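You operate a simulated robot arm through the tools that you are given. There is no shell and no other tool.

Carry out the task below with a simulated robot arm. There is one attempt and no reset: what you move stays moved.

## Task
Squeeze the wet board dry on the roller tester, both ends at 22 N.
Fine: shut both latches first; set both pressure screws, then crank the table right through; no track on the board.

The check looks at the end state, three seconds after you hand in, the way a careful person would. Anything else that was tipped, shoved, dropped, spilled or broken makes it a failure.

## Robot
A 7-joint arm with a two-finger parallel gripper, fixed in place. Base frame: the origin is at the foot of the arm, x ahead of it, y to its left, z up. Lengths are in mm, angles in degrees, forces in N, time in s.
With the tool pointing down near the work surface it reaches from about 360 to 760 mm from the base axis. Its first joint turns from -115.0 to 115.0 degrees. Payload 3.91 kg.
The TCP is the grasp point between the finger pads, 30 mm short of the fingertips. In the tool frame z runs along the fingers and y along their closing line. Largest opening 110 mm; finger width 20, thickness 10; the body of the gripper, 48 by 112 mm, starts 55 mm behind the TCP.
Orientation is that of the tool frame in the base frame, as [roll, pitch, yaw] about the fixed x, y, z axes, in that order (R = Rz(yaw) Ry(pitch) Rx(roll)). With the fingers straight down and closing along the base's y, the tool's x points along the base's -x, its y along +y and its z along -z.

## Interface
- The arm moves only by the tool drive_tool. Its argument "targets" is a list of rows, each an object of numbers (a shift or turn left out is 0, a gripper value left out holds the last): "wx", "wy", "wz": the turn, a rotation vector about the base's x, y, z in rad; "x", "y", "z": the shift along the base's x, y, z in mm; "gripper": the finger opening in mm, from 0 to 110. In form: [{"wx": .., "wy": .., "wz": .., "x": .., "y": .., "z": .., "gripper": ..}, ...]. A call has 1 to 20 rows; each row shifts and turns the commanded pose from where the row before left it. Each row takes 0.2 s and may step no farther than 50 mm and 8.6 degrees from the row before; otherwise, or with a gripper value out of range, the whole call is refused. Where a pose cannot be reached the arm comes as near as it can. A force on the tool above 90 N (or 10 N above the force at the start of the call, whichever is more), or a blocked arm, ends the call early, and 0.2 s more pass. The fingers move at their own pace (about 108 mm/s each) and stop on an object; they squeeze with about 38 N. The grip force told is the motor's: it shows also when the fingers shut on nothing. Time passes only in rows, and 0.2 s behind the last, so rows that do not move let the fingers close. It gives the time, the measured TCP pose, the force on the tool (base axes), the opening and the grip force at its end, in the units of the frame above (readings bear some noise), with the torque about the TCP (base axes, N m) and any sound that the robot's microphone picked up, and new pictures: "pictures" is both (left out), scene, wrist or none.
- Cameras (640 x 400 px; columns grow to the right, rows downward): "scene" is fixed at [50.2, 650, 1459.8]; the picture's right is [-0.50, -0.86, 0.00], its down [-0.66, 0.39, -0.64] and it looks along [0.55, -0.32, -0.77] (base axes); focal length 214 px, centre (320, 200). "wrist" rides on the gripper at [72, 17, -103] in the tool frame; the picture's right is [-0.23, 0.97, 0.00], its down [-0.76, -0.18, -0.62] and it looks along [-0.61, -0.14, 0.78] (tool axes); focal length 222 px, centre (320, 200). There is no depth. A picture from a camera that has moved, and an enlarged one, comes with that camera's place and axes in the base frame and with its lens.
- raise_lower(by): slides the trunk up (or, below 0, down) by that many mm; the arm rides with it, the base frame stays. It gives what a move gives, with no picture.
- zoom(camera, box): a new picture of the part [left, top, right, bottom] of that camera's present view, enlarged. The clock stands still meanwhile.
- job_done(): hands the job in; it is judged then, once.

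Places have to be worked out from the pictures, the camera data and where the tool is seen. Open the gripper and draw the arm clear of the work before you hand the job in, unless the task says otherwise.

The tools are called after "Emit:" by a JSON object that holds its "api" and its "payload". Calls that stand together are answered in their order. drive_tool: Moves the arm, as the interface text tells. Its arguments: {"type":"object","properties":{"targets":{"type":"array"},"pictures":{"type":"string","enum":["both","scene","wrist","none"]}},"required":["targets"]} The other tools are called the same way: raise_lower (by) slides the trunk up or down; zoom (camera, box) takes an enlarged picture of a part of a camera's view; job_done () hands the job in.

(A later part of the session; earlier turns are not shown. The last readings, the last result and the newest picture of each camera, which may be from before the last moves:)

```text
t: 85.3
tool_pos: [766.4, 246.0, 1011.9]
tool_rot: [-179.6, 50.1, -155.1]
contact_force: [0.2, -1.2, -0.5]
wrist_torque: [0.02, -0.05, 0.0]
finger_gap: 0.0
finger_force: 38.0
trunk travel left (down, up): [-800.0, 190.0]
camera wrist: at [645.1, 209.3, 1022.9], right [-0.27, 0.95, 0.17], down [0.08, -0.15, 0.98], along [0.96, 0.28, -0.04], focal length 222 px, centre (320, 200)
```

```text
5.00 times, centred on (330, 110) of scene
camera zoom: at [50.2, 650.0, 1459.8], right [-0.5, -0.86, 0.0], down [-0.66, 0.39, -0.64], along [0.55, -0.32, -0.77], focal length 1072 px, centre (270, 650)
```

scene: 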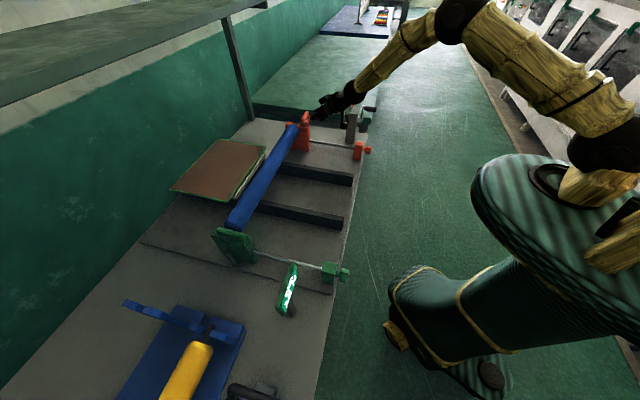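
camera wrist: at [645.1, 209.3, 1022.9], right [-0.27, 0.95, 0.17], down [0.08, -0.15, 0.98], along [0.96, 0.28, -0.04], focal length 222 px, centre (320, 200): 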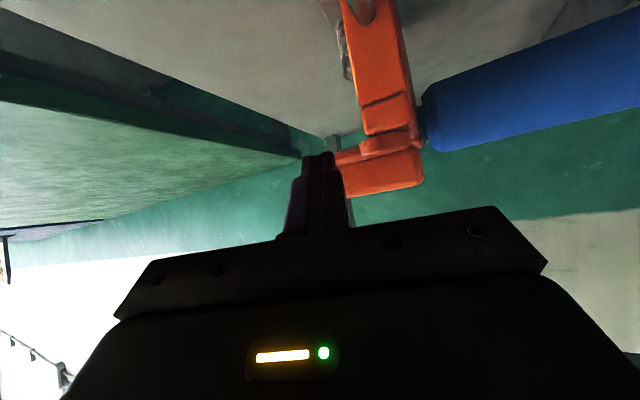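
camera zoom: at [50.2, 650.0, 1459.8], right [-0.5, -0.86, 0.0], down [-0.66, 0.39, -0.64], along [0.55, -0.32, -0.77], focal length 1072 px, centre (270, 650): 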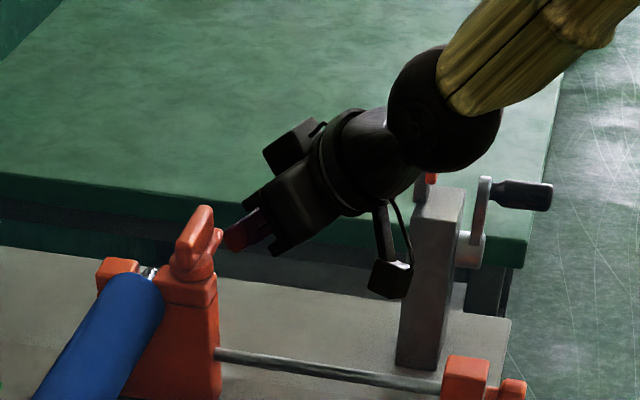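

The fingertip is in front of the outer half of the orange fin. I'll push it round the mirrored arc, first 45°, then to shut.

Emit:
{"api": "drive_tool", "payload": {"targets": [{"x": 10.5, "y": 7.85}, {"x": 9.9, "y": 5.66}, {"x": 8.06, "y": 7.92}, {"x": 5.8, "y": 9.76}, {}], "pictures": "wrist"}}

Emit:
{"api": "zoom", "payload": {"camera": "wrist", "box": [220, 20, 460, 200]}}

```text
t: 86.5
tool_pos: [800.3, 279.1, 1012.7]
tool_rot: [-179.6, 50.1, -155.1]
contact_force: [0.2, 0.1, 0.2]
wrist_torque: [0.01, -0.01, 0.0]
finger_gap: 0.0
finger_force: 37.1
trunk travel left (down, up): [-800.0, 190.0]
camera wrist: at [678.5, 240.8, 1024.3], right [-0.27, 0.95, 0.17], down [0.08, -0.15, 0.98], along [0.96, 0.28, -0.04], focal length 222 px, centre (320, 200)
```

wrist: 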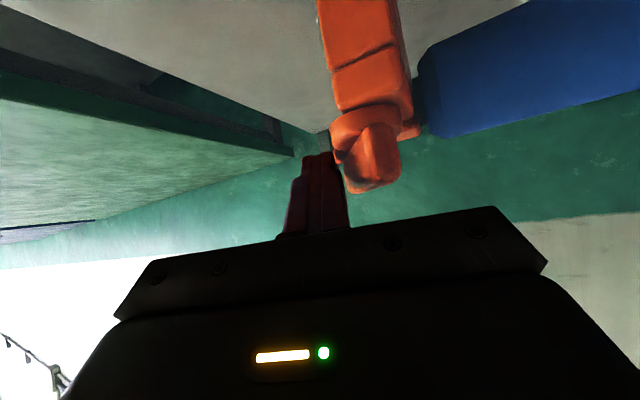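

```text
2.22 times, centred on (340, 110) of wrist
camera zoom: at [678.5, 240.8, 1024.3], right [-0.27, 0.95, 0.17], down [0.08, -0.15, 0.98], along [0.96, 0.28, -0.04], focal length 494 px, centre (276, 400)
```

zoom: 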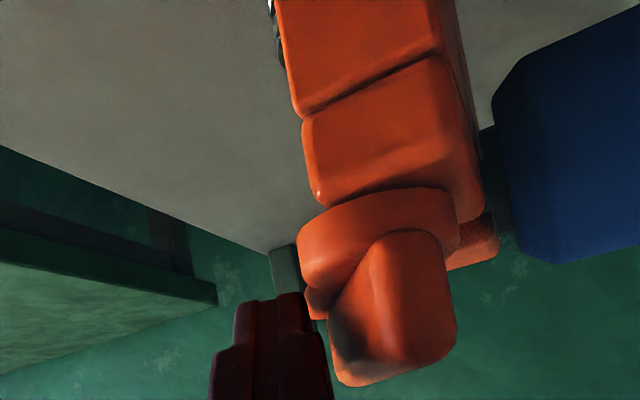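

The orange fin is swinging round as well. I'll continue to the shut position with a slight overshoot.

Emit:
{"api": "drive_tool", "payload": {"targets": [{"x": 2.97, "y": 10.9}, {"x": 0.14, "y": 11.3}, {"x": -2.83, "y": 11.03}, {"x": -1.63, "y": 3.46}, {}], "pictures": "wrist"}}

Emit:
{"api": "zoom", "payload": {"camera": "wrist", "box": [220, 20, 460, 200]}}

```text
t: 87.7
tool_pos: [808.9, 292.1, 1015.8]
tool_rot: [-179.2, 50.5, -156.0]
contact_force: [30.6, -51.4, 9.9]
wrist_torque: [0.19, 0.34, 1.12]
finger_gap: 0.0
finger_force: 37.3
trunk travel left (down, up): [-800.0, 190.0]
camera wrist: at [686.9, 258.0, 1025.9], right [-0.26, 0.95, 0.17], down [0.07, -0.15, 0.99], along [0.96, 0.26, -0.03], focal length 222 px, centre (320, 200)
```

wrist: 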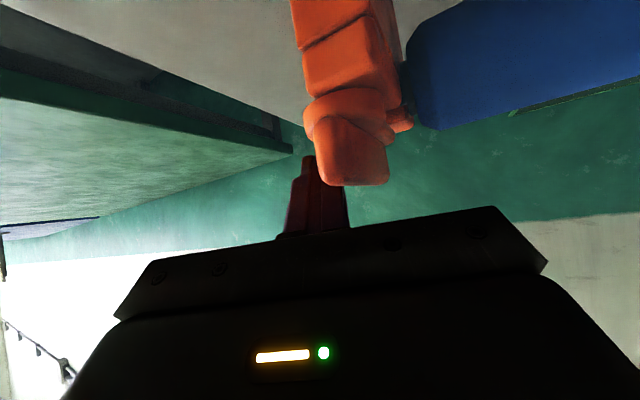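

```text
2.22 times, centred on (340, 110) of wrist
camera zoom: at [686.9, 258.0, 1025.9], right [-0.26, 0.95, 0.17], down [0.07, -0.15, 0.99], along [0.96, 0.26, -0.03], focal length 494 px, centre (276, 400)
```

zoom: 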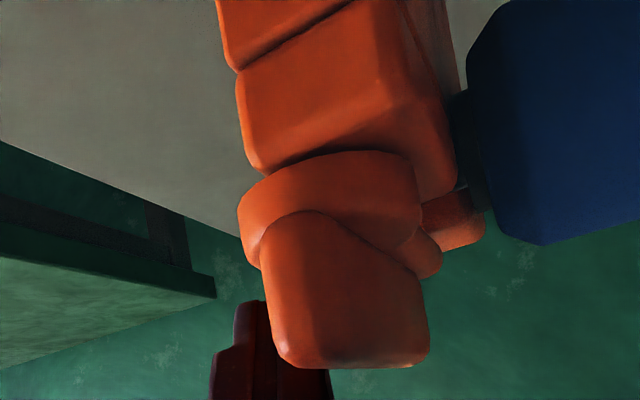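

The force rose to about 60 N at the stop. I'll back off sideways, rise and check whether the orange latch is fully shut.

Emit:
{"api": "drive_tool", "payload": {"targets": [{"x": 9, "y": -16}, {"x": 9, "y": -16}, {"z": 35}, {"z": 40}, {"z": 40}, {"z": 40, "x": -20, "y": -15}, {"x": -35, "y": -20}, {"x": -35, "y": -20}, {"x": -35, "y": -20}, {}], "pictures": "both"}}

Emit:
{"api": "zoom", "payload": {"camera": "wrist", "box": [260, 0, 460, 120]}}

Emit:
{"api": "zoom", "payload": {"camera": "scene", "box": [270, 80, 390, 160]}}

```text
t: 89.9
tool_pos: [693.0, 207.2, 1167.8]
tool_rot: [-179.7, 50.1, -155.1]
contact_force: [0.9, 0.3, 0.6]
wrist_torque: [0.02, -0.02, 0.01]
finger_gap: 0.1
finger_force: 37.9
trunk travel left (down, up): [-800.0, 190.0]
camera wrist: at [571.5, 169.5, 1178.6], right [-0.27, 0.95, 0.17], down [0.08, -0.15, 0.98], along [0.96, 0.28, -0.04], focal length 222 px, centre (320, 200)
```

scene: 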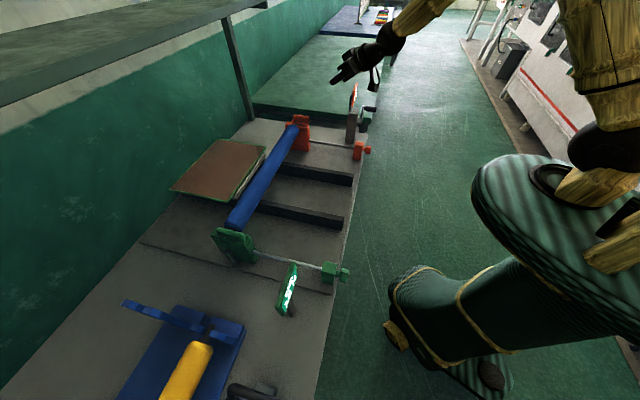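
wrist: 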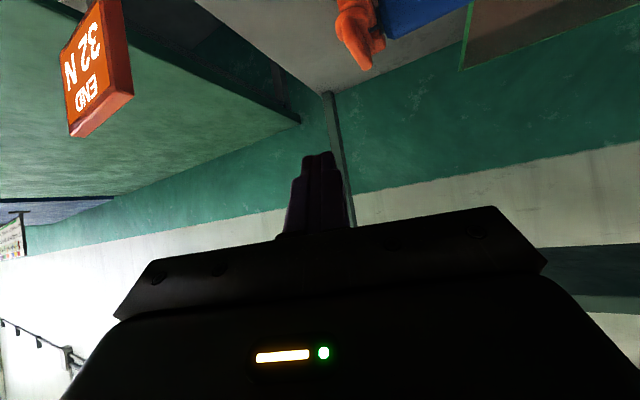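

```text
3.20 times, centred on (360, 60) of wrist
camera zoom: at [571.5, 169.5, 1178.6], right [-0.27, 0.95, 0.17], down [0.08, -0.15, 0.98], along [0.96, 0.28, -0.04], focal length 711 px, centre (192, 648)
```

zoom: 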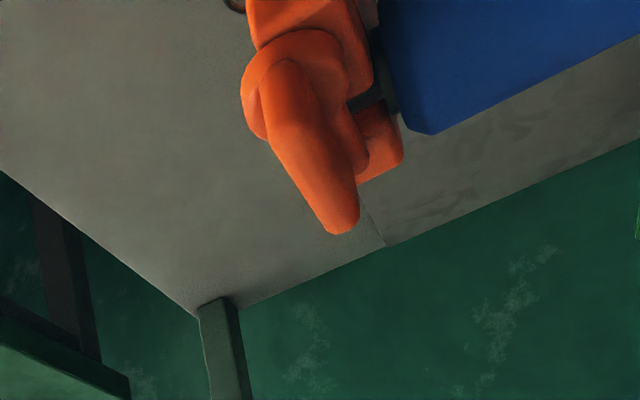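

```text
5.00 times, centred on (330, 120) of scene
camera zoom: at [50.2, 650.0, 1459.8], right [-0.5, -0.86, 0.0], down [-0.66, 0.39, -0.64], along [0.55, -0.32, -0.77], focal length 1072 px, centre (270, 600)
```

zoom: 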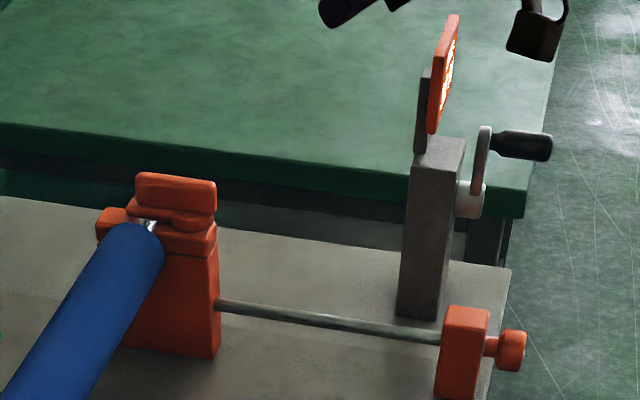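

Both latches are now shut: the orange fin's direction works out at about 46°, straight across the slot. Displays still read 12 N (green) and 32 N (orange). Next come the pressure screws, so I'll retreat in front of the bench and level the tool to point straight at the orange knob.

Emit:
{"api": "drive_tool", "payload": {"targets": [{"x": -31, "y": -28, "wz": 0.0698}, {"x": -31, "y": -28, "wz": 0.0698}, {"x": -31, "y": -28, "wz": 0.0698}, {"x": -31, "y": -29, "wz": 0.0698}, {"x": -31, "y": -29, "wz": 0.0698}, {"x": -31, "y": -29}, {"wx": 0.0987, "wy": -0.0987}, {"wx": 0.0987, "wy": -0.0987}, {"wx": 0.0987, "wy": -0.0987}, {"wx": 0.0987, "wy": -0.0987}, {"wx": 0.0987, "wy": -0.0987}, {}], "pictures": "both"}}

```text
t: 92.5
tool_pos: [506.0, 35.2, 1169.2]
tool_rot: [14.6, 89.8, 59.1]
contact_force: [-0.6, 0.1, -0.5]
wrist_torque: [0.02, 0.01, -0.01]
finger_gap: 0.0
finger_force: 37.1
trunk travel left (down, up): [-800.0, 190.0]
camera wrist: at [420.7, -24.7, 1096.0], right [-0.68, 0.69, 0.23], down [-0.32, -0.57, 0.76], along [0.66, 0.44, 0.61], focal length 222 px, centre (320, 200)
```

scene: 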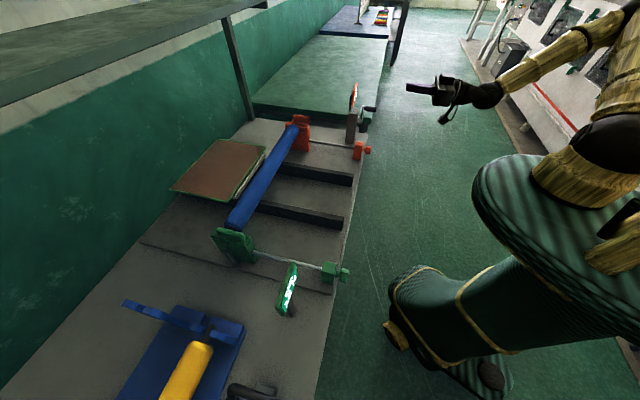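
wrist: 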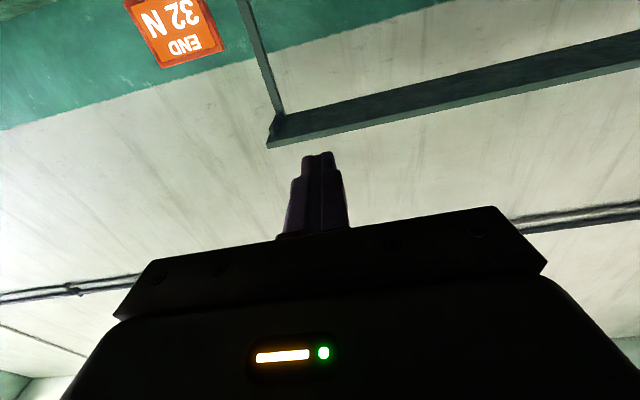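

Now I'll lower the trunk 150 mm so the arm works comfortably at knob height, and open the gripper partway.

Emit:
{"api": "raise_lower", "payload": {"by": -150}}

Emit:
{"api": "drive_tool", "payload": {"targets": [{"z": -20, "gripper": 60}, {"z": -20}, {"z": -20}, {}], "pictures": "both"}}

Emit:
{"api": "zoom", "payload": {"camera": "wrist", "box": [220, 0, 420, 125]}}

```text
t: 94.2
tool_pos: [507.0, 34.2, 1018.4]
tool_rot: [29.1, 89.8, 73.7]
contact_force: [-0.2, 0.5, -0.4]
wrist_torque: [-0.03, 0.01, 0.0]
finger_gap: 0.0
finger_force: 38.1
trunk travel left (down, up): [-650.0, 340.0]
```

```text
t: 95.2
tool_pos: [506.8, 34.5, 959.0]
tool_rot: [32.4, 89.8, 77.0]
contact_force: [0.2, 0.6, 0.5]
wrist_torque: [0.03, 0.02, 0.01]
finger_gap: 60.1
finger_force: 0.1
trunk travel left (down, up): [-650.0, 340.0]
camera wrist: at [420.9, -25.6, 885.9], right [-0.68, 0.69, 0.23], down [-0.32, -0.57, 0.76], along [0.66, 0.45, 0.61], focal length 222 px, centre (320, 200)
```

scene: 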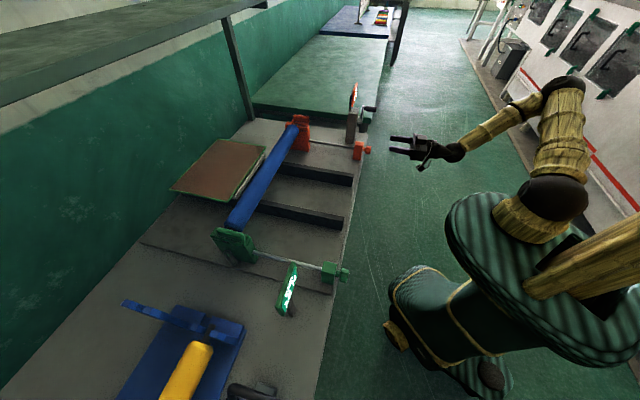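
wrist: 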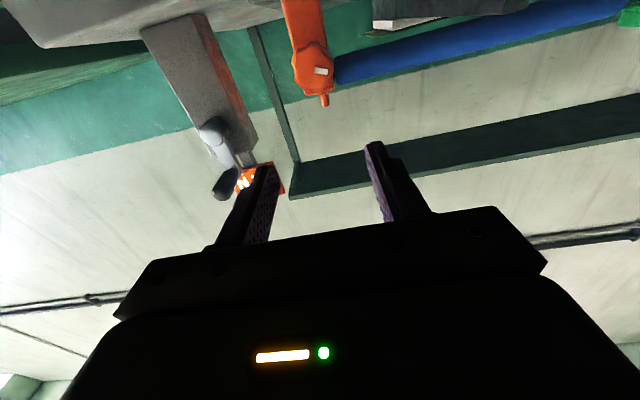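

```text
3.20 times, centred on (320, 62) of wrist
camera zoom: at [420.9, -25.6, 885.9], right [-0.68, 0.69, 0.23], down [-0.32, -0.57, 0.76], along [0.66, 0.45, 0.61], focal length 711 px, centre (320, 640)
```

zoom: 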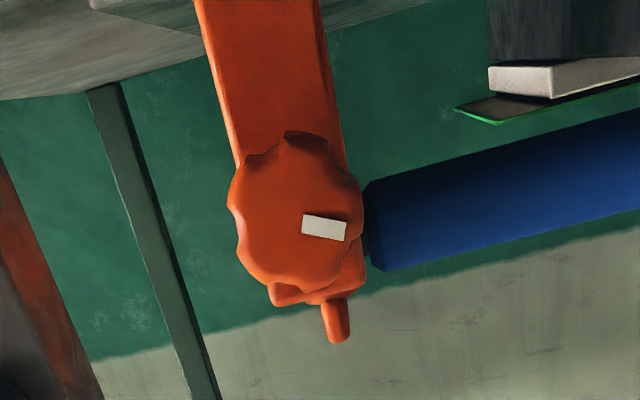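

The orange knob is a scalloped star knob about 33 mm across with a white pointer mark at its left (9 o'clock), axis at m≈329.5, z≈912. I'll line up the open gripper with its axis and advance so the fingertips straddle it, short of the block behind.

Emit:
{"api": "drive_tool", "payload": {"targets": [{"x": -1.6, "y": 1.6, "z": -24}, {"x": -1.6, "y": 1.6, "z": -23}, {}, {"x": 21.2, "y": 21.2}, {"x": 21.2, "y": 21.2}, {"x": 21.2, "y": 21.2}, {}], "pictures": "both"}}

Emit:
{"api": "zoom", "payload": {"camera": "wrist", "box": [200, 60, 440, 230]}}

Emit:
{"api": "zoom", "payload": {"camera": "scene", "box": [330, 110, 420, 180]}}

```text
t: 96.8
tool_pos: [566.1, 101.0, 912.6]
tool_rot: [34.6, 89.8, 78.9]
contact_force: [0.5, 0.4, 0.1]
wrist_torque: [-0.02, 0.0, -0.01]
finger_gap: 59.9
finger_force: 0.2
trunk travel left (down, up): [-650.0, 340.0]
camera wrist: at [481.0, 41.5, 839.3], right [-0.68, 0.69, 0.23], down [-0.32, -0.57, 0.76], along [0.66, 0.44, 0.61], focal length 222 px, centre (320, 200)
```

scene: 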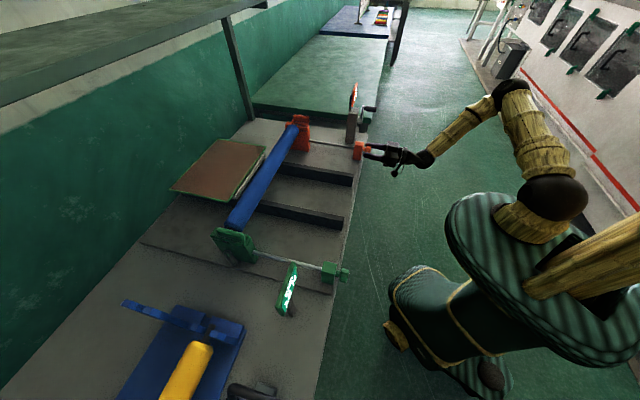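
wrist: 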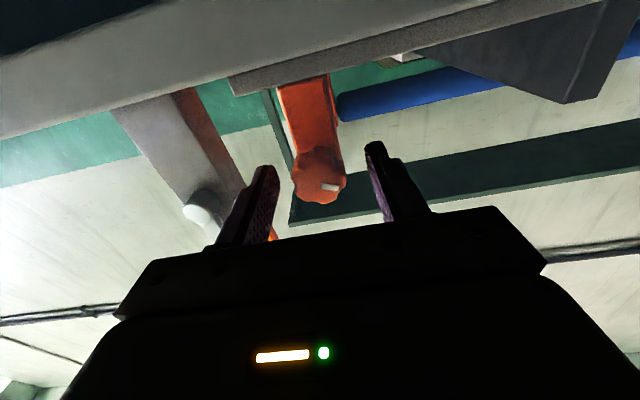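

```text
2.35 times, centred on (320, 145) of wrist
camera zoom: at [481.0, 41.5, 839.3], right [-0.68, 0.69, 0.23], down [-0.32, -0.57, 0.76], along [0.66, 0.44, 0.61], focal length 523 px, centre (320, 329)
```

zoom: 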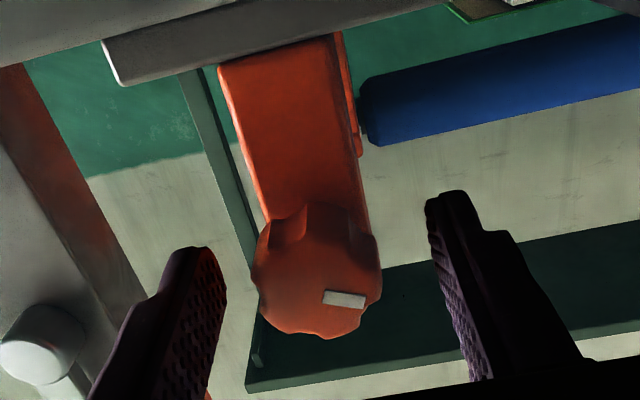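

```text
5.71 times, centred on (375, 145) of scene
camera zoom: at [50.2, 650.0, 1459.8], right [-0.5, -0.86, 0.0], down [-0.66, 0.39, -0.64], along [0.55, -0.32, -0.77], focal length 1226 px, centre (6, 514)
```

zoom: 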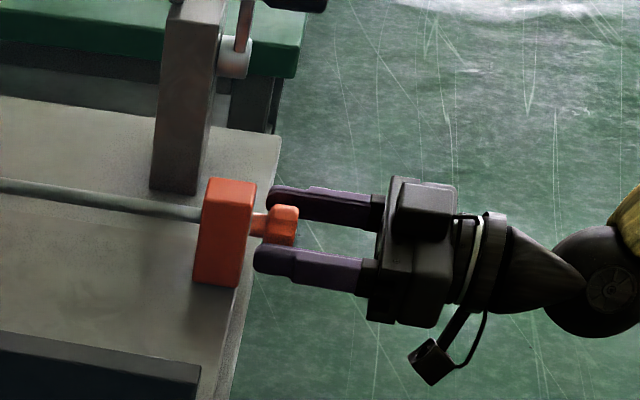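

The fingers straddle the knob cleanly. I'll close on it and turn counter-clockwise, as seen facing the knob, by about 40° as a first trial, since a normal screw would ease the 32 N that way.

Emit:
{"api": "drive_tool", "payload": {"targets": [{"gripper": 0}, {}, {}], "pictures": "none"}}

Emit:
{"api": "drive_tool", "payload": {"targets": [{"wx": -0.099, "wy": -0.099}, {"wx": -0.099, "wy": -0.099}, {"wx": -0.099, "wy": -0.099}, {"wx": -0.099, "wy": -0.099}, {"wx": -0.099, "wy": -0.099}, {}], "pictures": "both"}}

Emit:
{"api": "zoom", "payload": {"camera": "wrist", "box": [160, 60, 480, 260]}}

```text
t: 97.7
tool_pos: [567.3, 101.0, 911.9]
tool_rot: [27.3, 89.8, 71.8]
contact_force: [8.3, -2.7, 3.3]
wrist_torque: [-0.31, 0.33, 0.51]
finger_gap: 33.6
finger_force: 45.0
trunk travel left (down, up): [-650.0, 340.0]
```

```text
t: 99.0
tool_pos: [567.4, 99.9, 910.7]
tool_rot: [-89.2, 50.0, -44.7]
contact_force: [4.5, -6.2, 12.9]
wrist_torque: [-0.12, 0.09, 0.18]
finger_gap: 33.9
finger_force: 44.9
trunk travel left (down, up): [-650.0, 340.0]
camera wrist: at [517.9, 4.6, 844.8], right [-0.62, 0.64, -0.45], down [-0.7, -0.19, 0.69], along [0.35, 0.75, 0.56], focal length 222 px, centre (320, 200)
```

scene: 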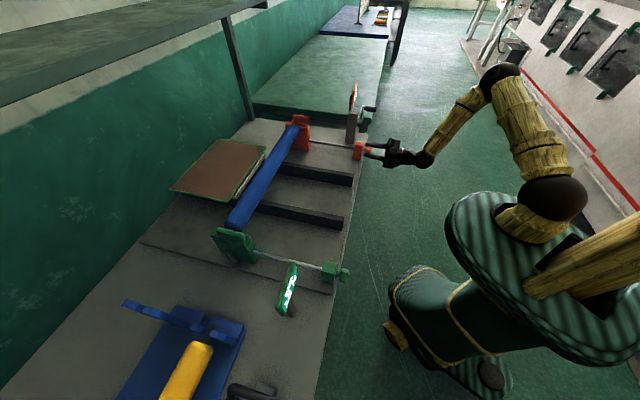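
wrist: 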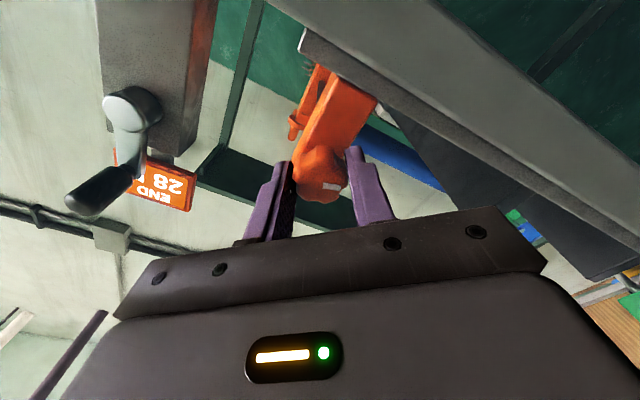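

```text
2.00 times, centred on (320, 160) of wrist
camera zoom: at [517.9, 4.6, 844.8], right [-0.62, 0.64, -0.45], down [-0.7, -0.19, 0.69], along [0.35, 0.75, 0.56], focal length 444 px, centre (320, 280)
```

zoom: 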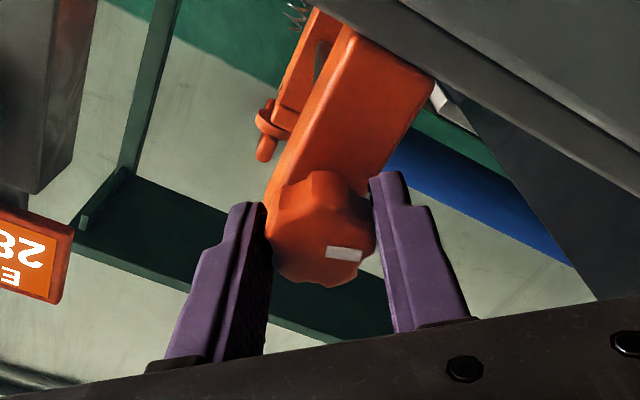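

The display dropped to 28 N after 40°, about 0.1 N per degree in the right direction. I'll turn another 40° and read again.

Emit:
{"api": "drive_tool", "payload": {"targets": [{"wx": -0.099, "wy": -0.099}, {"wx": -0.099, "wy": -0.099}, {"wx": -0.099, "wy": -0.099}, {"wx": -0.099, "wy": -0.099}, {"wx": -0.099, "wy": -0.099}, {}], "pictures": "wrist"}}

Emit:
{"api": "zoom", "payload": {"camera": "wrist", "box": [60, 100, 380, 300]}}

```text
t: 100.5
tool_pos: [567.4, 100.3, 912.4]
tool_rot: [-89.4, 9.8, -44.9]
contact_force: [14.1, -8.8, 17.9]
wrist_torque: [-0.42, 0.43, 0.14]
finger_gap: 33.9
finger_force: 44.9
trunk travel left (down, up): [-650.0, 340.0]
camera wrist: at [542.9, -20.6, 882.1], right [-0.27, 0.28, -0.92], down [-0.95, 0.07, 0.3], along [0.15, 0.96, 0.25], focal length 222 px, centre (320, 200)
```

wrist: 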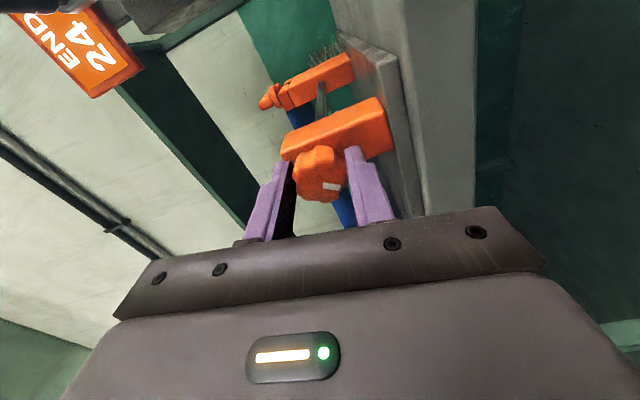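

```text
2.00 times, centred on (220, 200) of wrist
camera zoom: at [542.9, -20.6, 882.1], right [-0.27, 0.28, -0.92], down [-0.95, 0.07, 0.3], along [0.15, 0.96, 0.25], focal length 444 px, centre (520, 200)
```

zoom: 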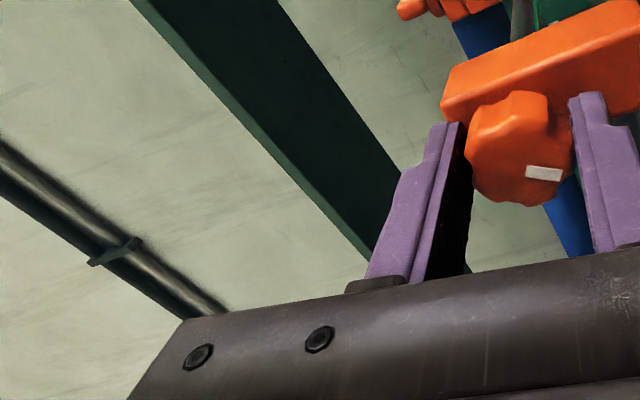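

It reads 24 N now, so the rate is 0.1 N per degree. I'll turn 20° more for 22 N.

Emit:
{"api": "drive_tool", "payload": {"targets": [{"wx": -0.0823, "wy": -0.0823}, {"wx": -0.0823, "wy": -0.0823}, {"wx": -0.0823, "wy": -0.0823}, {}], "pictures": "wrist"}}

Emit:
{"api": "zoom", "payload": {"camera": "wrist", "box": [60, 0, 380, 200]}}

```text
t: 101.5
tool_pos: [567.7, 100.8, 912.0]
tool_rot: [-89.4, -10.2, -44.9]
contact_force: [23.7, -5.9, 22.9]
wrist_torque: [-0.54, 0.59, -0.4]
finger_gap: 33.9
finger_force: 45.3
trunk travel left (down, up): [-650.0, 340.0]
camera wrist: at [547.0, -24.7, 907.3], right [-0.03, 0.04, -1.0], down [-0.99, 0.11, 0.03], along [0.11, 0.99, 0.04], focal length 222 px, centre (320, 200)
```

wrist: 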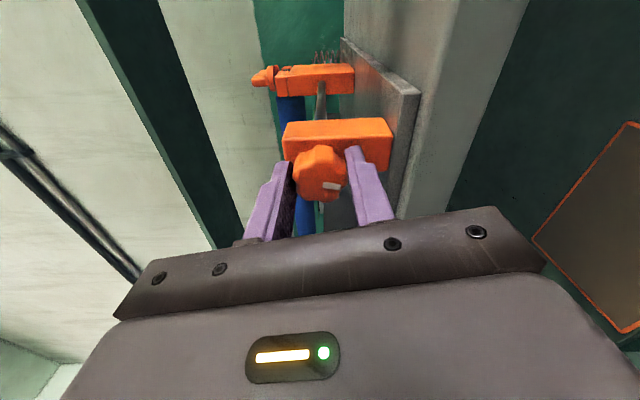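

```text
2.00 times, centred on (220, 100) of wrist
camera zoom: at [547.0, -24.7, 907.3], right [-0.03, 0.04, -1.0], down [-0.99, 0.11, 0.03], along [0.11, 0.99, 0.04], focal length 444 px, centre (520, 400)
```

zoom: 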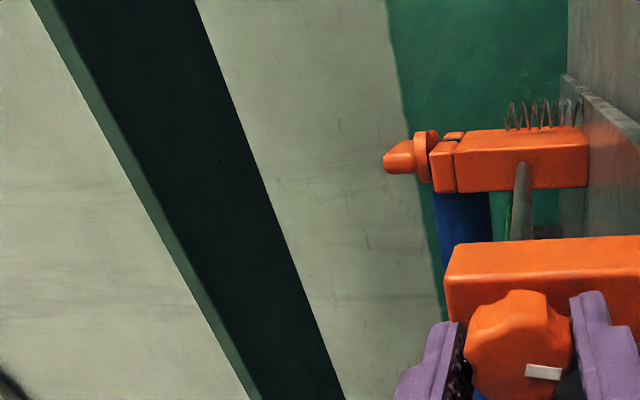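

The sign is out of view at this roll. I'll open, back away 60 mm and roll back to read the display.

Emit:
{"api": "drive_tool", "payload": {"targets": [{"gripper": 60}, {}, {"x": -21.2, "y": -21.2}, {"x": -21.2, "y": -21.2}, {"wx": 0.099, "wy": 0.099}, {"wx": 0.099, "wy": 0.099}, {"wx": 0.099, "wy": 0.099}, {"wx": 0.099, "wy": 0.099}, {"wx": 0.099, "wy": 0.099}, {"wx": 0.099, "wy": 0.099}, {}], "pictures": "wrist"}}

Emit:
{"api": "zoom", "payload": {"camera": "wrist", "box": [60, 60, 380, 260]}}

```text
t: 103.8
tool_pos: [524.2, 58.7, 911.2]
tool_rot: [-89.5, 38.1, -44.8]
contact_force: [0.4, -0.3, -0.4]
wrist_torque: [-0.02, 0.04, -0.02]
finger_gap: 60.3
finger_force: 0.1
trunk travel left (down, up): [-650.0, 340.0]
camera wrist: at [484.1, -46.7, 852.7], right [-0.55, 0.56, -0.63], down [-0.79, -0.1, 0.6], along [0.28, 0.82, 0.49], focal length 222 px, centre (320, 200)
```

wrist: 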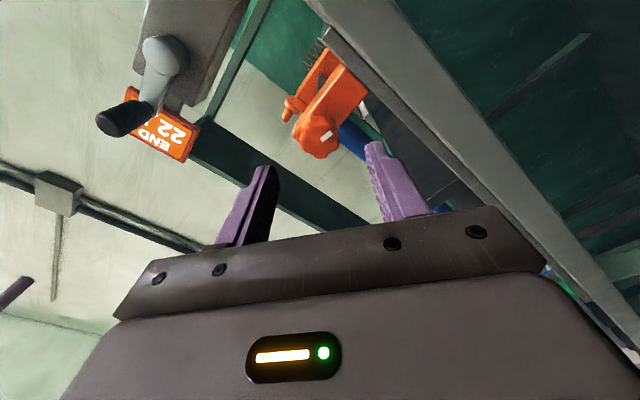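

```text
2.00 times, centred on (220, 160) of wrist
camera zoom: at [484.1, -46.7, 852.7], right [-0.55, 0.56, -0.63], down [-0.79, -0.1, 0.6], along [0.28, 0.82, 0.49], focal length 444 px, centre (520, 280)
```

zoom: 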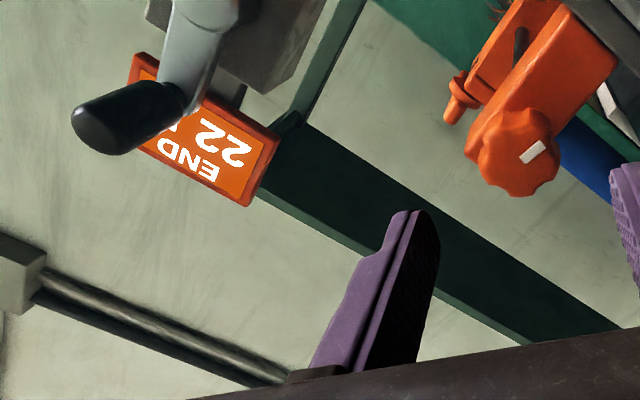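

The orange end reads 22 N. Now I'll go to the green knob. To avoid folding the arm too close, I'll roll to neutral, rise, tilt down and cross above the machine.

Emit:
{"api": "drive_tool", "payload": {"targets": [{"wx": 0.0914, "wy": 0.0914}, {"wx": 0.0914, "wy": 0.0914}, {"wx": 0.0914, "wy": 0.0914}, {"wx": 0.0914, "wy": 0.0914}, {"wx": 0.0914, "wy": 0.0914}, {"wx": 0.0914, "wy": 0.0914}, {"wx": 0.0914, "wy": 0.0914}, {"z": 44, "wx": -0.0987, "wy": 0.0987}, {"z": 44, "wx": -0.0987, "wy": 0.0987}, {"z": 44, "wx": -0.0987, "wy": 0.0987}, {"z": 44, "wx": -0.0987, "wy": 0.0987}, {"z": 44, "wx": -0.0987, "wy": 0.0987}, {}], "pictures": "none"}}

Emit:
{"api": "drive_tool", "payload": {"targets": [{"x": -7.3, "y": 40.6}, {"x": -7.3, "y": 40.6}, {"x": -7.3, "y": 40.6}, {"x": -7.3, "y": 40.6}, {"x": -7.3, "y": 40.6}, {"x": -7.3, "y": 40.6}, {"x": -7.3, "y": 40.6}, {"x": -7.3, "y": 40.6}, {}], "pictures": "wrist"}}

```text
t: 106.7
tool_pos: [524.2, 59.0, 1131.4]
tool_rot: [-179.2, 50.2, -134.7]
contact_force: [0.0, -0.1, 0.2]
wrist_torque: [-0.02, 0.0, -0.03]
finger_gap: 60.3
finger_force: 0.2
trunk travel left (down, up): [-650.0, 340.0]
```

```text
t: 108.7
tool_pos: [466.6, 384.7, 1132.5]
tool_rot: [-179.3, 50.2, -134.8]
contact_force: [-0.1, 1.1, 0.2]
wrist_torque: [-0.02, 0.01, -0.02]
finger_gap: 60.0
finger_force: 0.1
trunk travel left (down, up): [-650.0, 340.0]
camera wrist: at [364.9, 307.7, 1142.3], right [-0.58, 0.8, 0.17], down [0.13, -0.11, 0.99], along [0.8, 0.59, -0.03], focal length 222 px, centre (320, 200)
```

wrist: 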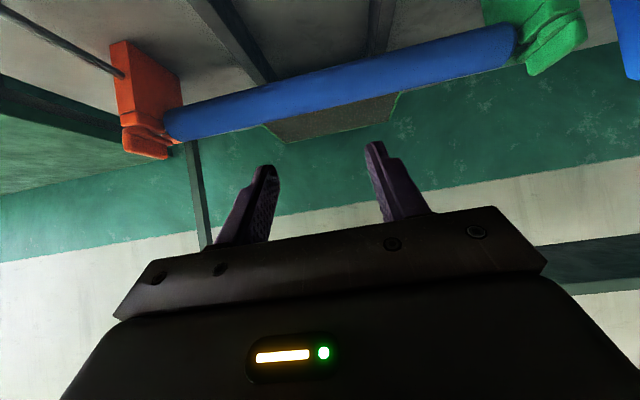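

Crossing went fine, and both latches look shut from here. I'll continue to a point in front of the green knob, then level the tool.

Emit:
{"api": "drive_tool", "payload": {"targets": [{"x": -39.1, "y": 8.7}, {"x": -39.1, "y": 8.7}, {"x": -39.1, "y": 8.7}, {"x": -39.1, "y": 8.7}, {"x": -39.1, "y": 8.7}, {"x": -39.1, "y": 8.7}, {"x": -39.1, "y": 8.7}, {"x": -39.1, "y": 8.7}, {"z": -30, "wx": 0.0987, "wy": -0.0987}, {"z": -30, "wx": 0.0987, "wy": -0.0987}, {"z": -30, "wx": 0.0987, "wy": -0.0987}, {"z": -30, "wx": 0.0987, "wy": -0.0987}, {"z": -30, "wx": 0.0987, "wy": -0.0987}, {}], "pictures": "both"}}

Emit:
{"api": "zoom", "payload": {"camera": "wrist", "box": [200, 0, 520, 200]}}

```text
t: 111.7
tool_pos: [153.6, 453.0, 981.1]
tool_rot: [-13.7, 89.8, 30.7]
contact_force: [-0.6, -0.5, -0.6]
wrist_torque: [0.0, 0.0, -0.02]
finger_gap: 60.0
finger_force: 0.0
out of reach, approached as far as the arm can: row 4
trunk travel left (down, up): [-650.0, 340.0]
camera wrist: at [67.4, 393.0, 908.9], right [-0.68, 0.69, 0.23], down [-0.32, -0.57, 0.76], along [0.66, 0.45, 0.61], focal length 222 px, centre (320, 200)
```

scene: 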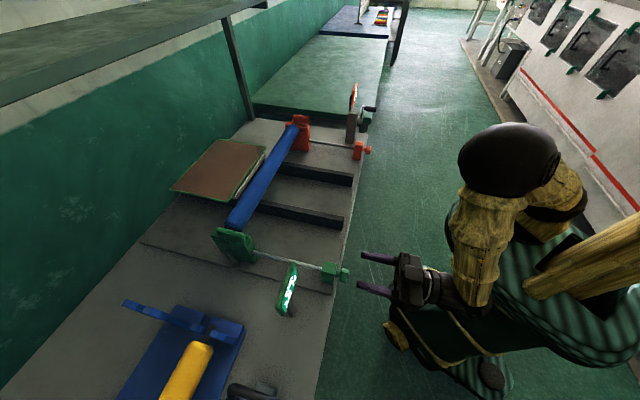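
wrist: 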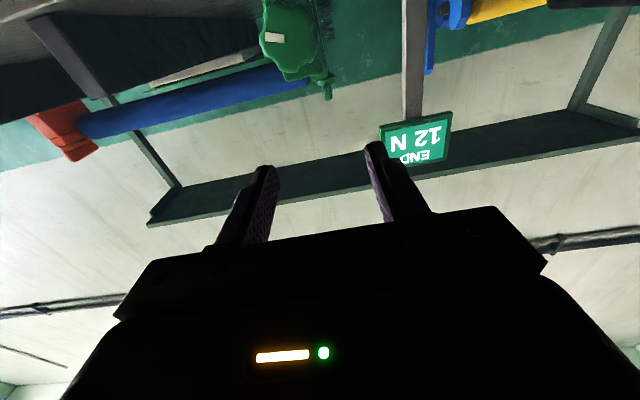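

```text
2.00 times, centred on (360, 100) of wrist
camera zoom: at [67.4, 393.0, 908.9], right [-0.68, 0.69, 0.23], down [-0.32, -0.57, 0.76], along [0.66, 0.45, 0.61], focal length 444 px, centre (240, 400)
```

zoom: 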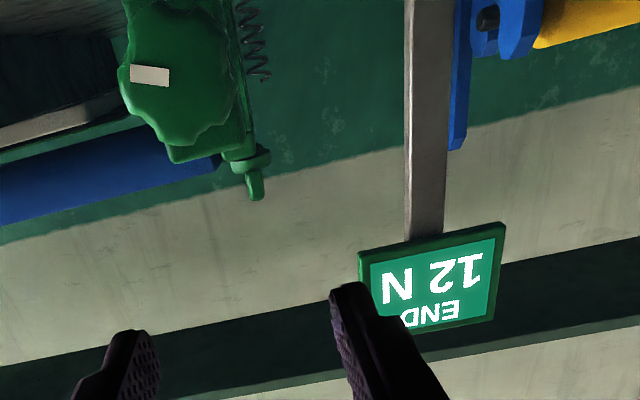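

Green reads 12 N, and its knob axis is at m≈-212, z≈912, in line with my gripper. I'll pre-roll the tool 40° counter-clockwise, line up and advance onto the knob, so the turning stroke stays within view of the sign.

Emit:
{"api": "drive_tool", "payload": {"targets": [{"z": -23, "wx": -0.099, "wy": -0.099, "gripper": 52}, {"z": -23, "wx": -0.099, "wy": -0.099}, {"z": -23, "wx": -0.099, "wy": -0.099}, {"wx": -0.099, "wy": -0.099}, {"wx": -0.099, "wy": -0.099}, {"x": 15.3, "y": 15.3}, {"x": 15.3, "y": 15.3}, {}], "pictures": "both"}}

Emit:
{"api": "zoom", "payload": {"camera": "wrist", "box": [200, 60, 440, 230]}}

Emit:
{"api": "zoom", "payload": {"camera": "scene", "box": [300, 240, 400, 310]}}

```text
t: 113.5
tool_pos: [183.9, 484.8, 911.3]
tool_rot: [-89.4, 49.7, -44.6]
contact_force: [0.7, -0.3, 0.5]
wrist_torque: [0.02, 0.0, 0.04]
finger_gap: 52.1
finger_force: 0.0
trunk travel left (down, up): [-650.0, 340.0]
camera wrist: at [134.9, 387.5, 845.9], right [-0.62, 0.63, -0.46], down [-0.7, -0.19, 0.69], along [0.35, 0.75, 0.56], focal length 222 px, centre (320, 200)
```

scene: 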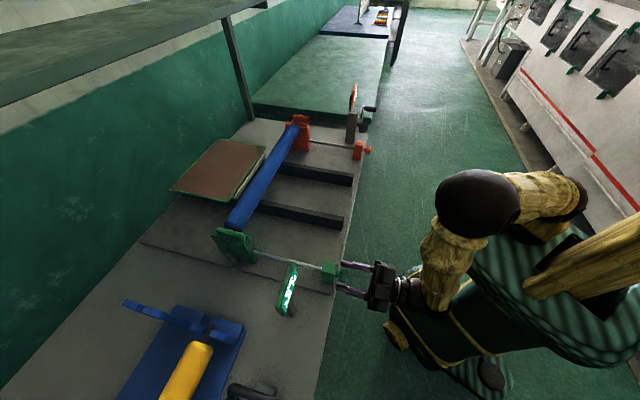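
wrist: 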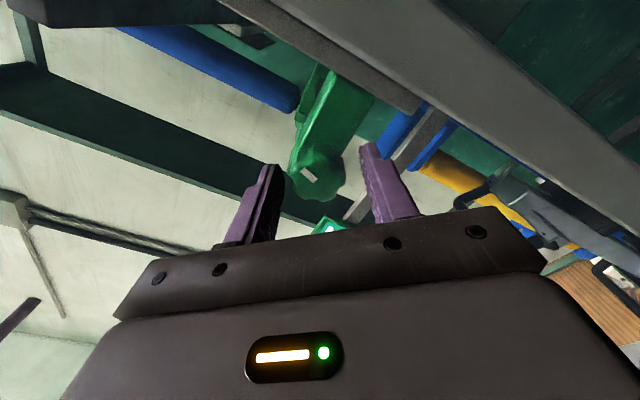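

```text
2.35 times, centred on (320, 145) of wrist
camera zoom: at [134.9, 387.5, 845.9], right [-0.62, 0.63, -0.46], down [-0.7, -0.19, 0.69], along [0.35, 0.75, 0.56], focal length 523 px, centre (320, 329)
```

zoom: 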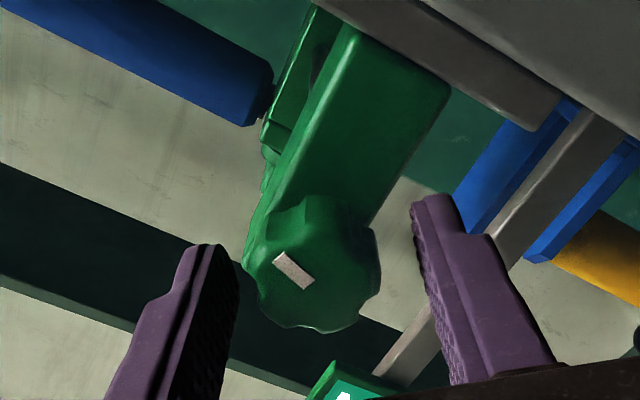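

```text
5.71 times, centred on (350, 275) of scene
camera zoom: at [50.2, 650.0, 1459.8], right [-0.5, -0.86, 0.0], down [-0.66, 0.39, -0.64], along [0.55, -0.32, -0.77], focal length 1226 px, centre (149, -229)
```

zoom: 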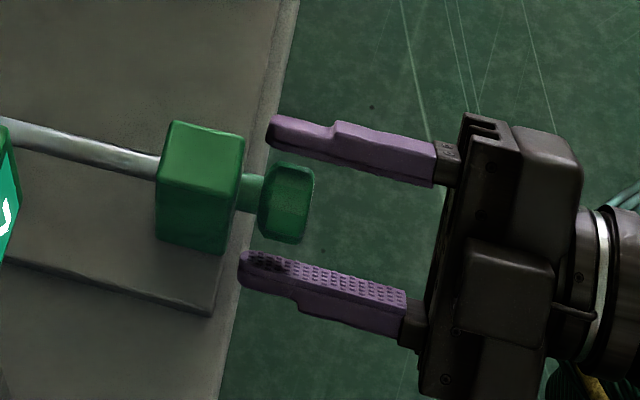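

The knob sits between the fingers, about 3 mm off-centre. I'll shift slightly and close on it.

Emit:
{"api": "drive_tool", "payload": {"targets": [{"x": 1.5, "y": -1.5, "z": 1}, {"gripper": 0}, {}, {}], "pictures": "none"}}

Emit:
{"api": "drive_tool", "payload": {"targets": [{"wx": 0.099, "wy": 0.099}, {"wx": 0.099, "wy": 0.099}, {"wx": 0.099, "wy": 0.099}, {"wx": 0.099, "wy": 0.099}, {"wx": 0.099, "wy": 0.099}, {}], "pictures": "wrist"}}

Emit:
{"api": "zoom", "payload": {"camera": "wrist", "box": [240, 100, 500, 260]}}

```text
t: 114.5
tool_pos: [184.1, 482.9, 913.2]
tool_rot: [-89.5, 49.7, -44.6]
contact_force: [-1.0, 2.6, -6.2]
wrist_torque: [0.01, -0.03, 1.17]
finger_gap: 33.5
finger_force: 44.9
trunk travel left (down, up): [-650.0, 340.0]
```

```text
t: 115.8
tool_pos: [187.2, 481.3, 912.7]
tool_rot: [-15.5, 89.9, 29.1]
contact_force: [-1.1, -1.4, -6.3]
wrist_torque: [0.14, -0.08, 0.59]
finger_gap: 33.6
finger_force: 44.8
trunk travel left (down, up): [-650.0, 340.0]
camera wrist: at [100.0, 422.5, 840.9], right [-0.68, 0.69, 0.23], down [-0.32, -0.56, 0.76], along [0.66, 0.45, 0.61], focal length 222 px, centre (320, 200)
```

wrist: 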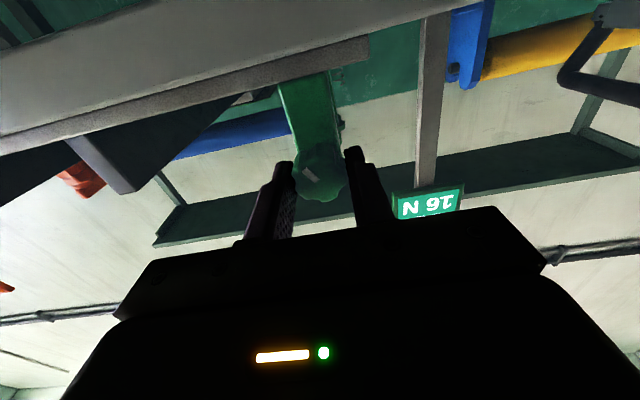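

```text
2.46 times, centred on (370, 180) of wrist
camera zoom: at [100.0, 422.5, 840.9], right [-0.68, 0.69, 0.23], down [-0.32, -0.56, 0.76], along [0.66, 0.45, 0.61], focal length 547 px, centre (197, 249)
```

zoom: 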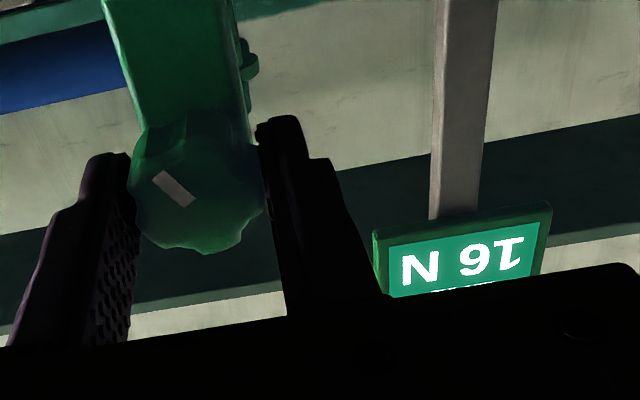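

It now reads 16 N, so clockwise raises it at the same 0.1 N per degree. I'll turn another 60° for 22 N.

Emit:
{"api": "drive_tool", "payload": {"targets": [{"wx": 0.099, "wy": 0.099}, {"wx": 0.099, "wy": 0.099}, {"wx": 0.099, "wy": 0.099}, {"wx": 0.099, "wy": 0.099}, {"wx": 0.099, "wy": 0.099}, {}], "pictures": "wrist"}}

Emit:
{"api": "zoom", "payload": {"camera": "wrist", "box": [240, 60, 600, 280]}}

```text
t: 116.5
tool_pos: [191.1, 487.0, 916.2]
tool_rot: [95.2, 77.7, 139.3]
contact_force: [-8.3, -38.6, 6.7]
wrist_torque: [0.74, -0.92, 0.35]
finger_gap: 33.3
finger_force: 45.0
out of reach, approached as far as the arm can: row 1, 2
trunk travel left (down, up): [-650.0, 340.0]
stopped in row 2: the force on the tool passed its limit at 115 N (the readings are from after the stop); the commanded pose is now the measured one
camera wrist: at [93.7, 437.0, 850.8], right [-0.62, 0.65, 0.43], down [-0.2, -0.67, 0.72], along [0.75, 0.36, 0.55], focal length 222 px, centre (320, 200)
```

wrist: 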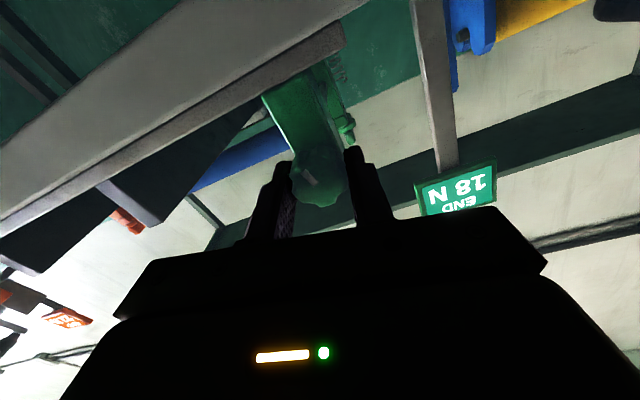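

```text
1.78 times, centred on (420, 170) of wrist
camera zoom: at [93.7, 437.0, 850.8], right [-0.62, 0.65, 0.43], down [-0.2, -0.67, 0.72], along [0.75, 0.36, 0.55], focal length 395 px, centre (142, 253)
```

zoom: 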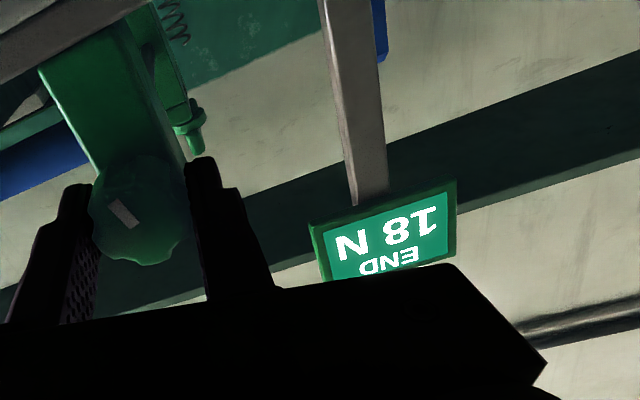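

The wrist hit a joint limit just past neutral roll here, and the display stands at 18 N. I'll release, back off, correct the small tilt and roll back to about -60° for a second bite.

Emit:
{"api": "drive_tool", "payload": {"targets": [{"gripper": 52}, {}, {"x": -16, "y": -16, "wx": 0.0135, "wy": -0.0135, "wz": 0.014}, {"x": -16, "y": -16}, {"wx": -0.099, "wy": -0.099}, {"wx": -0.099, "wy": -0.099}, {"wx": -0.099, "wy": -0.099}, {"wx": -0.099, "wy": -0.099}, {"wx": -0.099, "wy": -0.099}, {"wx": -0.099, "wy": -0.099}, {"wx": -0.099, "wy": -0.099}, {"wx": -0.099, "wy": -0.099}, {"wx": -0.099, "wy": -0.099}, {}], "pictures": "wrist"}}

Emit:
{"api": "zoom", "payload": {"camera": "wrist", "box": [200, 60, 480, 240]}}

```text
t: 119.5
tool_pos: [174.8, 497.3, 925.4]
tool_rot: [-90.3, 30.1, -45.4]
contact_force: [0.2, -0.1, 0.2]
wrist_torque: [-0.02, 0.0, 0.01]
finger_gap: 51.8
finger_force: 0.1
out of reach, approached as far as the arm can: row 3, 4
trunk travel left (down, up): [-650.0, 340.0]
camera wrist: at [139.0, 385.9, 876.3], right [-0.49, 0.48, -0.73], down [-0.84, -0.03, 0.54], along [0.24, 0.87, 0.42], focal length 222 px, centre (320, 200)
```

wrist: 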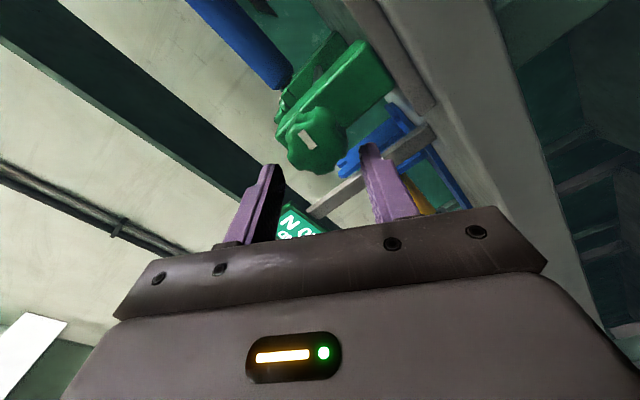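

```text
2.22 times, centred on (340, 150) of wrist
camera zoom: at [139.0, 385.9, 876.3], right [-0.49, 0.48, -0.73], down [-0.84, -0.03, 0.54], along [0.24, 0.87, 0.42], focal length 494 px, centre (276, 311)
```

zoom: 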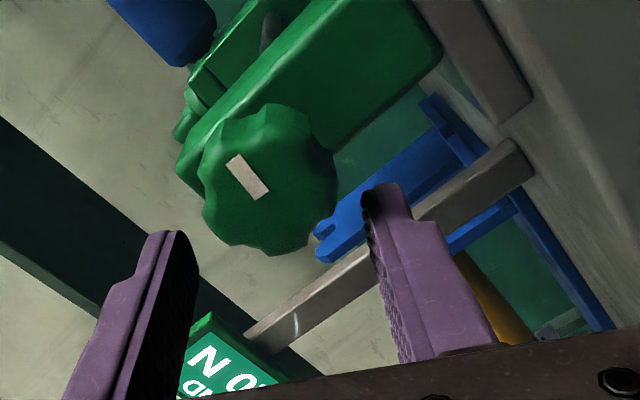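

The arm drifted sideways and up a little while unreachable, but nothing is touching. I'll back off along the knob axis and re-centre.

Emit:
{"api": "drive_tool", "payload": {"targets": [{"x": -16, "y": -16}, {"x": -16, "y": -16}, {"x": 11.5, "y": -11.5, "z": -13}, {}], "pictures": "wrist"}}

Emit:
{"api": "zoom", "payload": {"camera": "wrist", "box": [200, 60, 480, 240]}}

```text
t: 120.5
tool_pos: [153.6, 452.8, 913.4]
tool_rot: [-90.3, 30.3, -45.4]
contact_force: [0.6, -0.2, -0.5]
wrist_torque: [-0.01, 0.02, 0.0]
finger_gap: 52.2
finger_force: 0.0
trunk travel left (down, up): [-650.0, 340.0]
camera wrist: at [118.5, 342.3, 863.1], right [-0.49, 0.48, -0.73], down [-0.84, -0.03, 0.54], along [0.24, 0.87, 0.42], focal length 222 px, centre (320, 200)
```

wrist: 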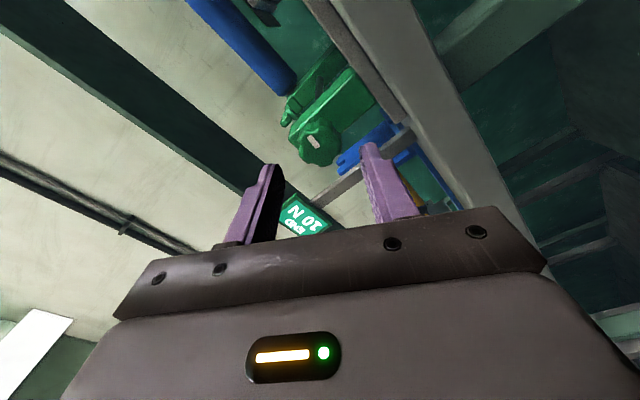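

```text
2.22 times, centred on (340, 150) of wrist
camera zoom: at [118.5, 342.3, 863.1], right [-0.49, 0.48, -0.73], down [-0.84, -0.03, 0.54], along [0.24, 0.87, 0.42], focal length 494 px, centre (276, 311)
```

zoom: 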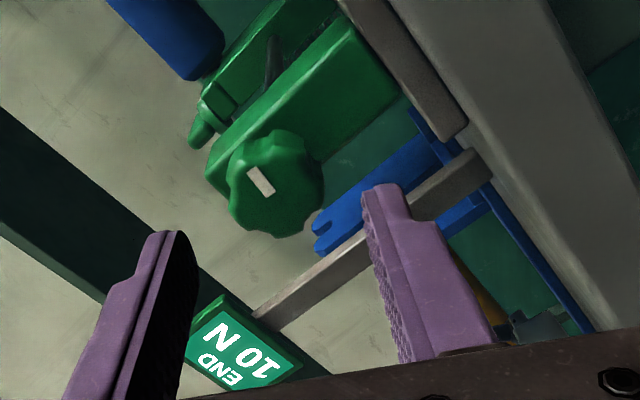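

The display seems to have changed. The fingers must have dragged the knob back as I rolled without having retreated. I'll zoom in to read it.

Emit:
{"api": "zoom", "payload": {"camera": "wrist", "box": [270, 190, 340, 240]}}

Emit:
{"api": "zoom", "payload": {"camera": "scene", "box": [270, 255, 318, 325]}}

```text
8.00 times, centred on (305, 215) of wrist
camera zoom: at [118.5, 342.3, 863.1], right [-0.49, 0.48, -0.73], down [-0.84, -0.03, 0.54], along [0.24, 0.87, 0.42], focal length 1777 px, centre (440, 80)
```

zoom: 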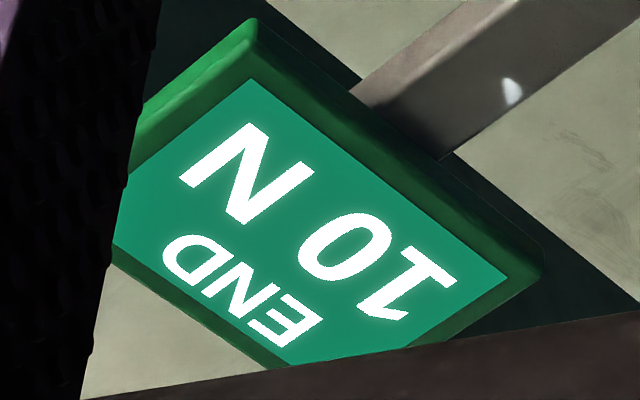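

```text
5.71 times, centred on (294, 290) of scene
camera zoom: at [50.2, 650.0, 1459.8], right [-0.5, -0.86, 0.0], down [-0.66, 0.39, -0.64], along [0.55, -0.32, -0.77], focal length 1226 px, centre (469, -314)
```

zoom: 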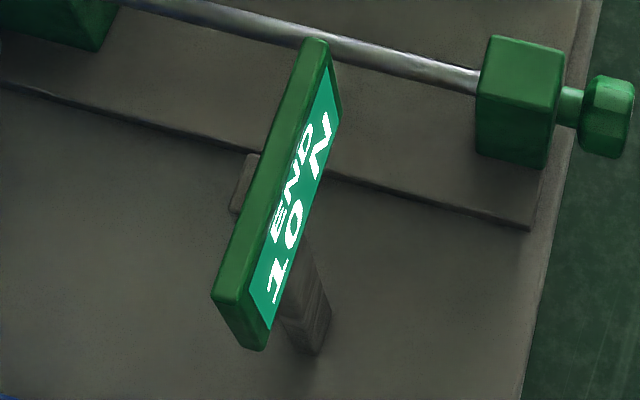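

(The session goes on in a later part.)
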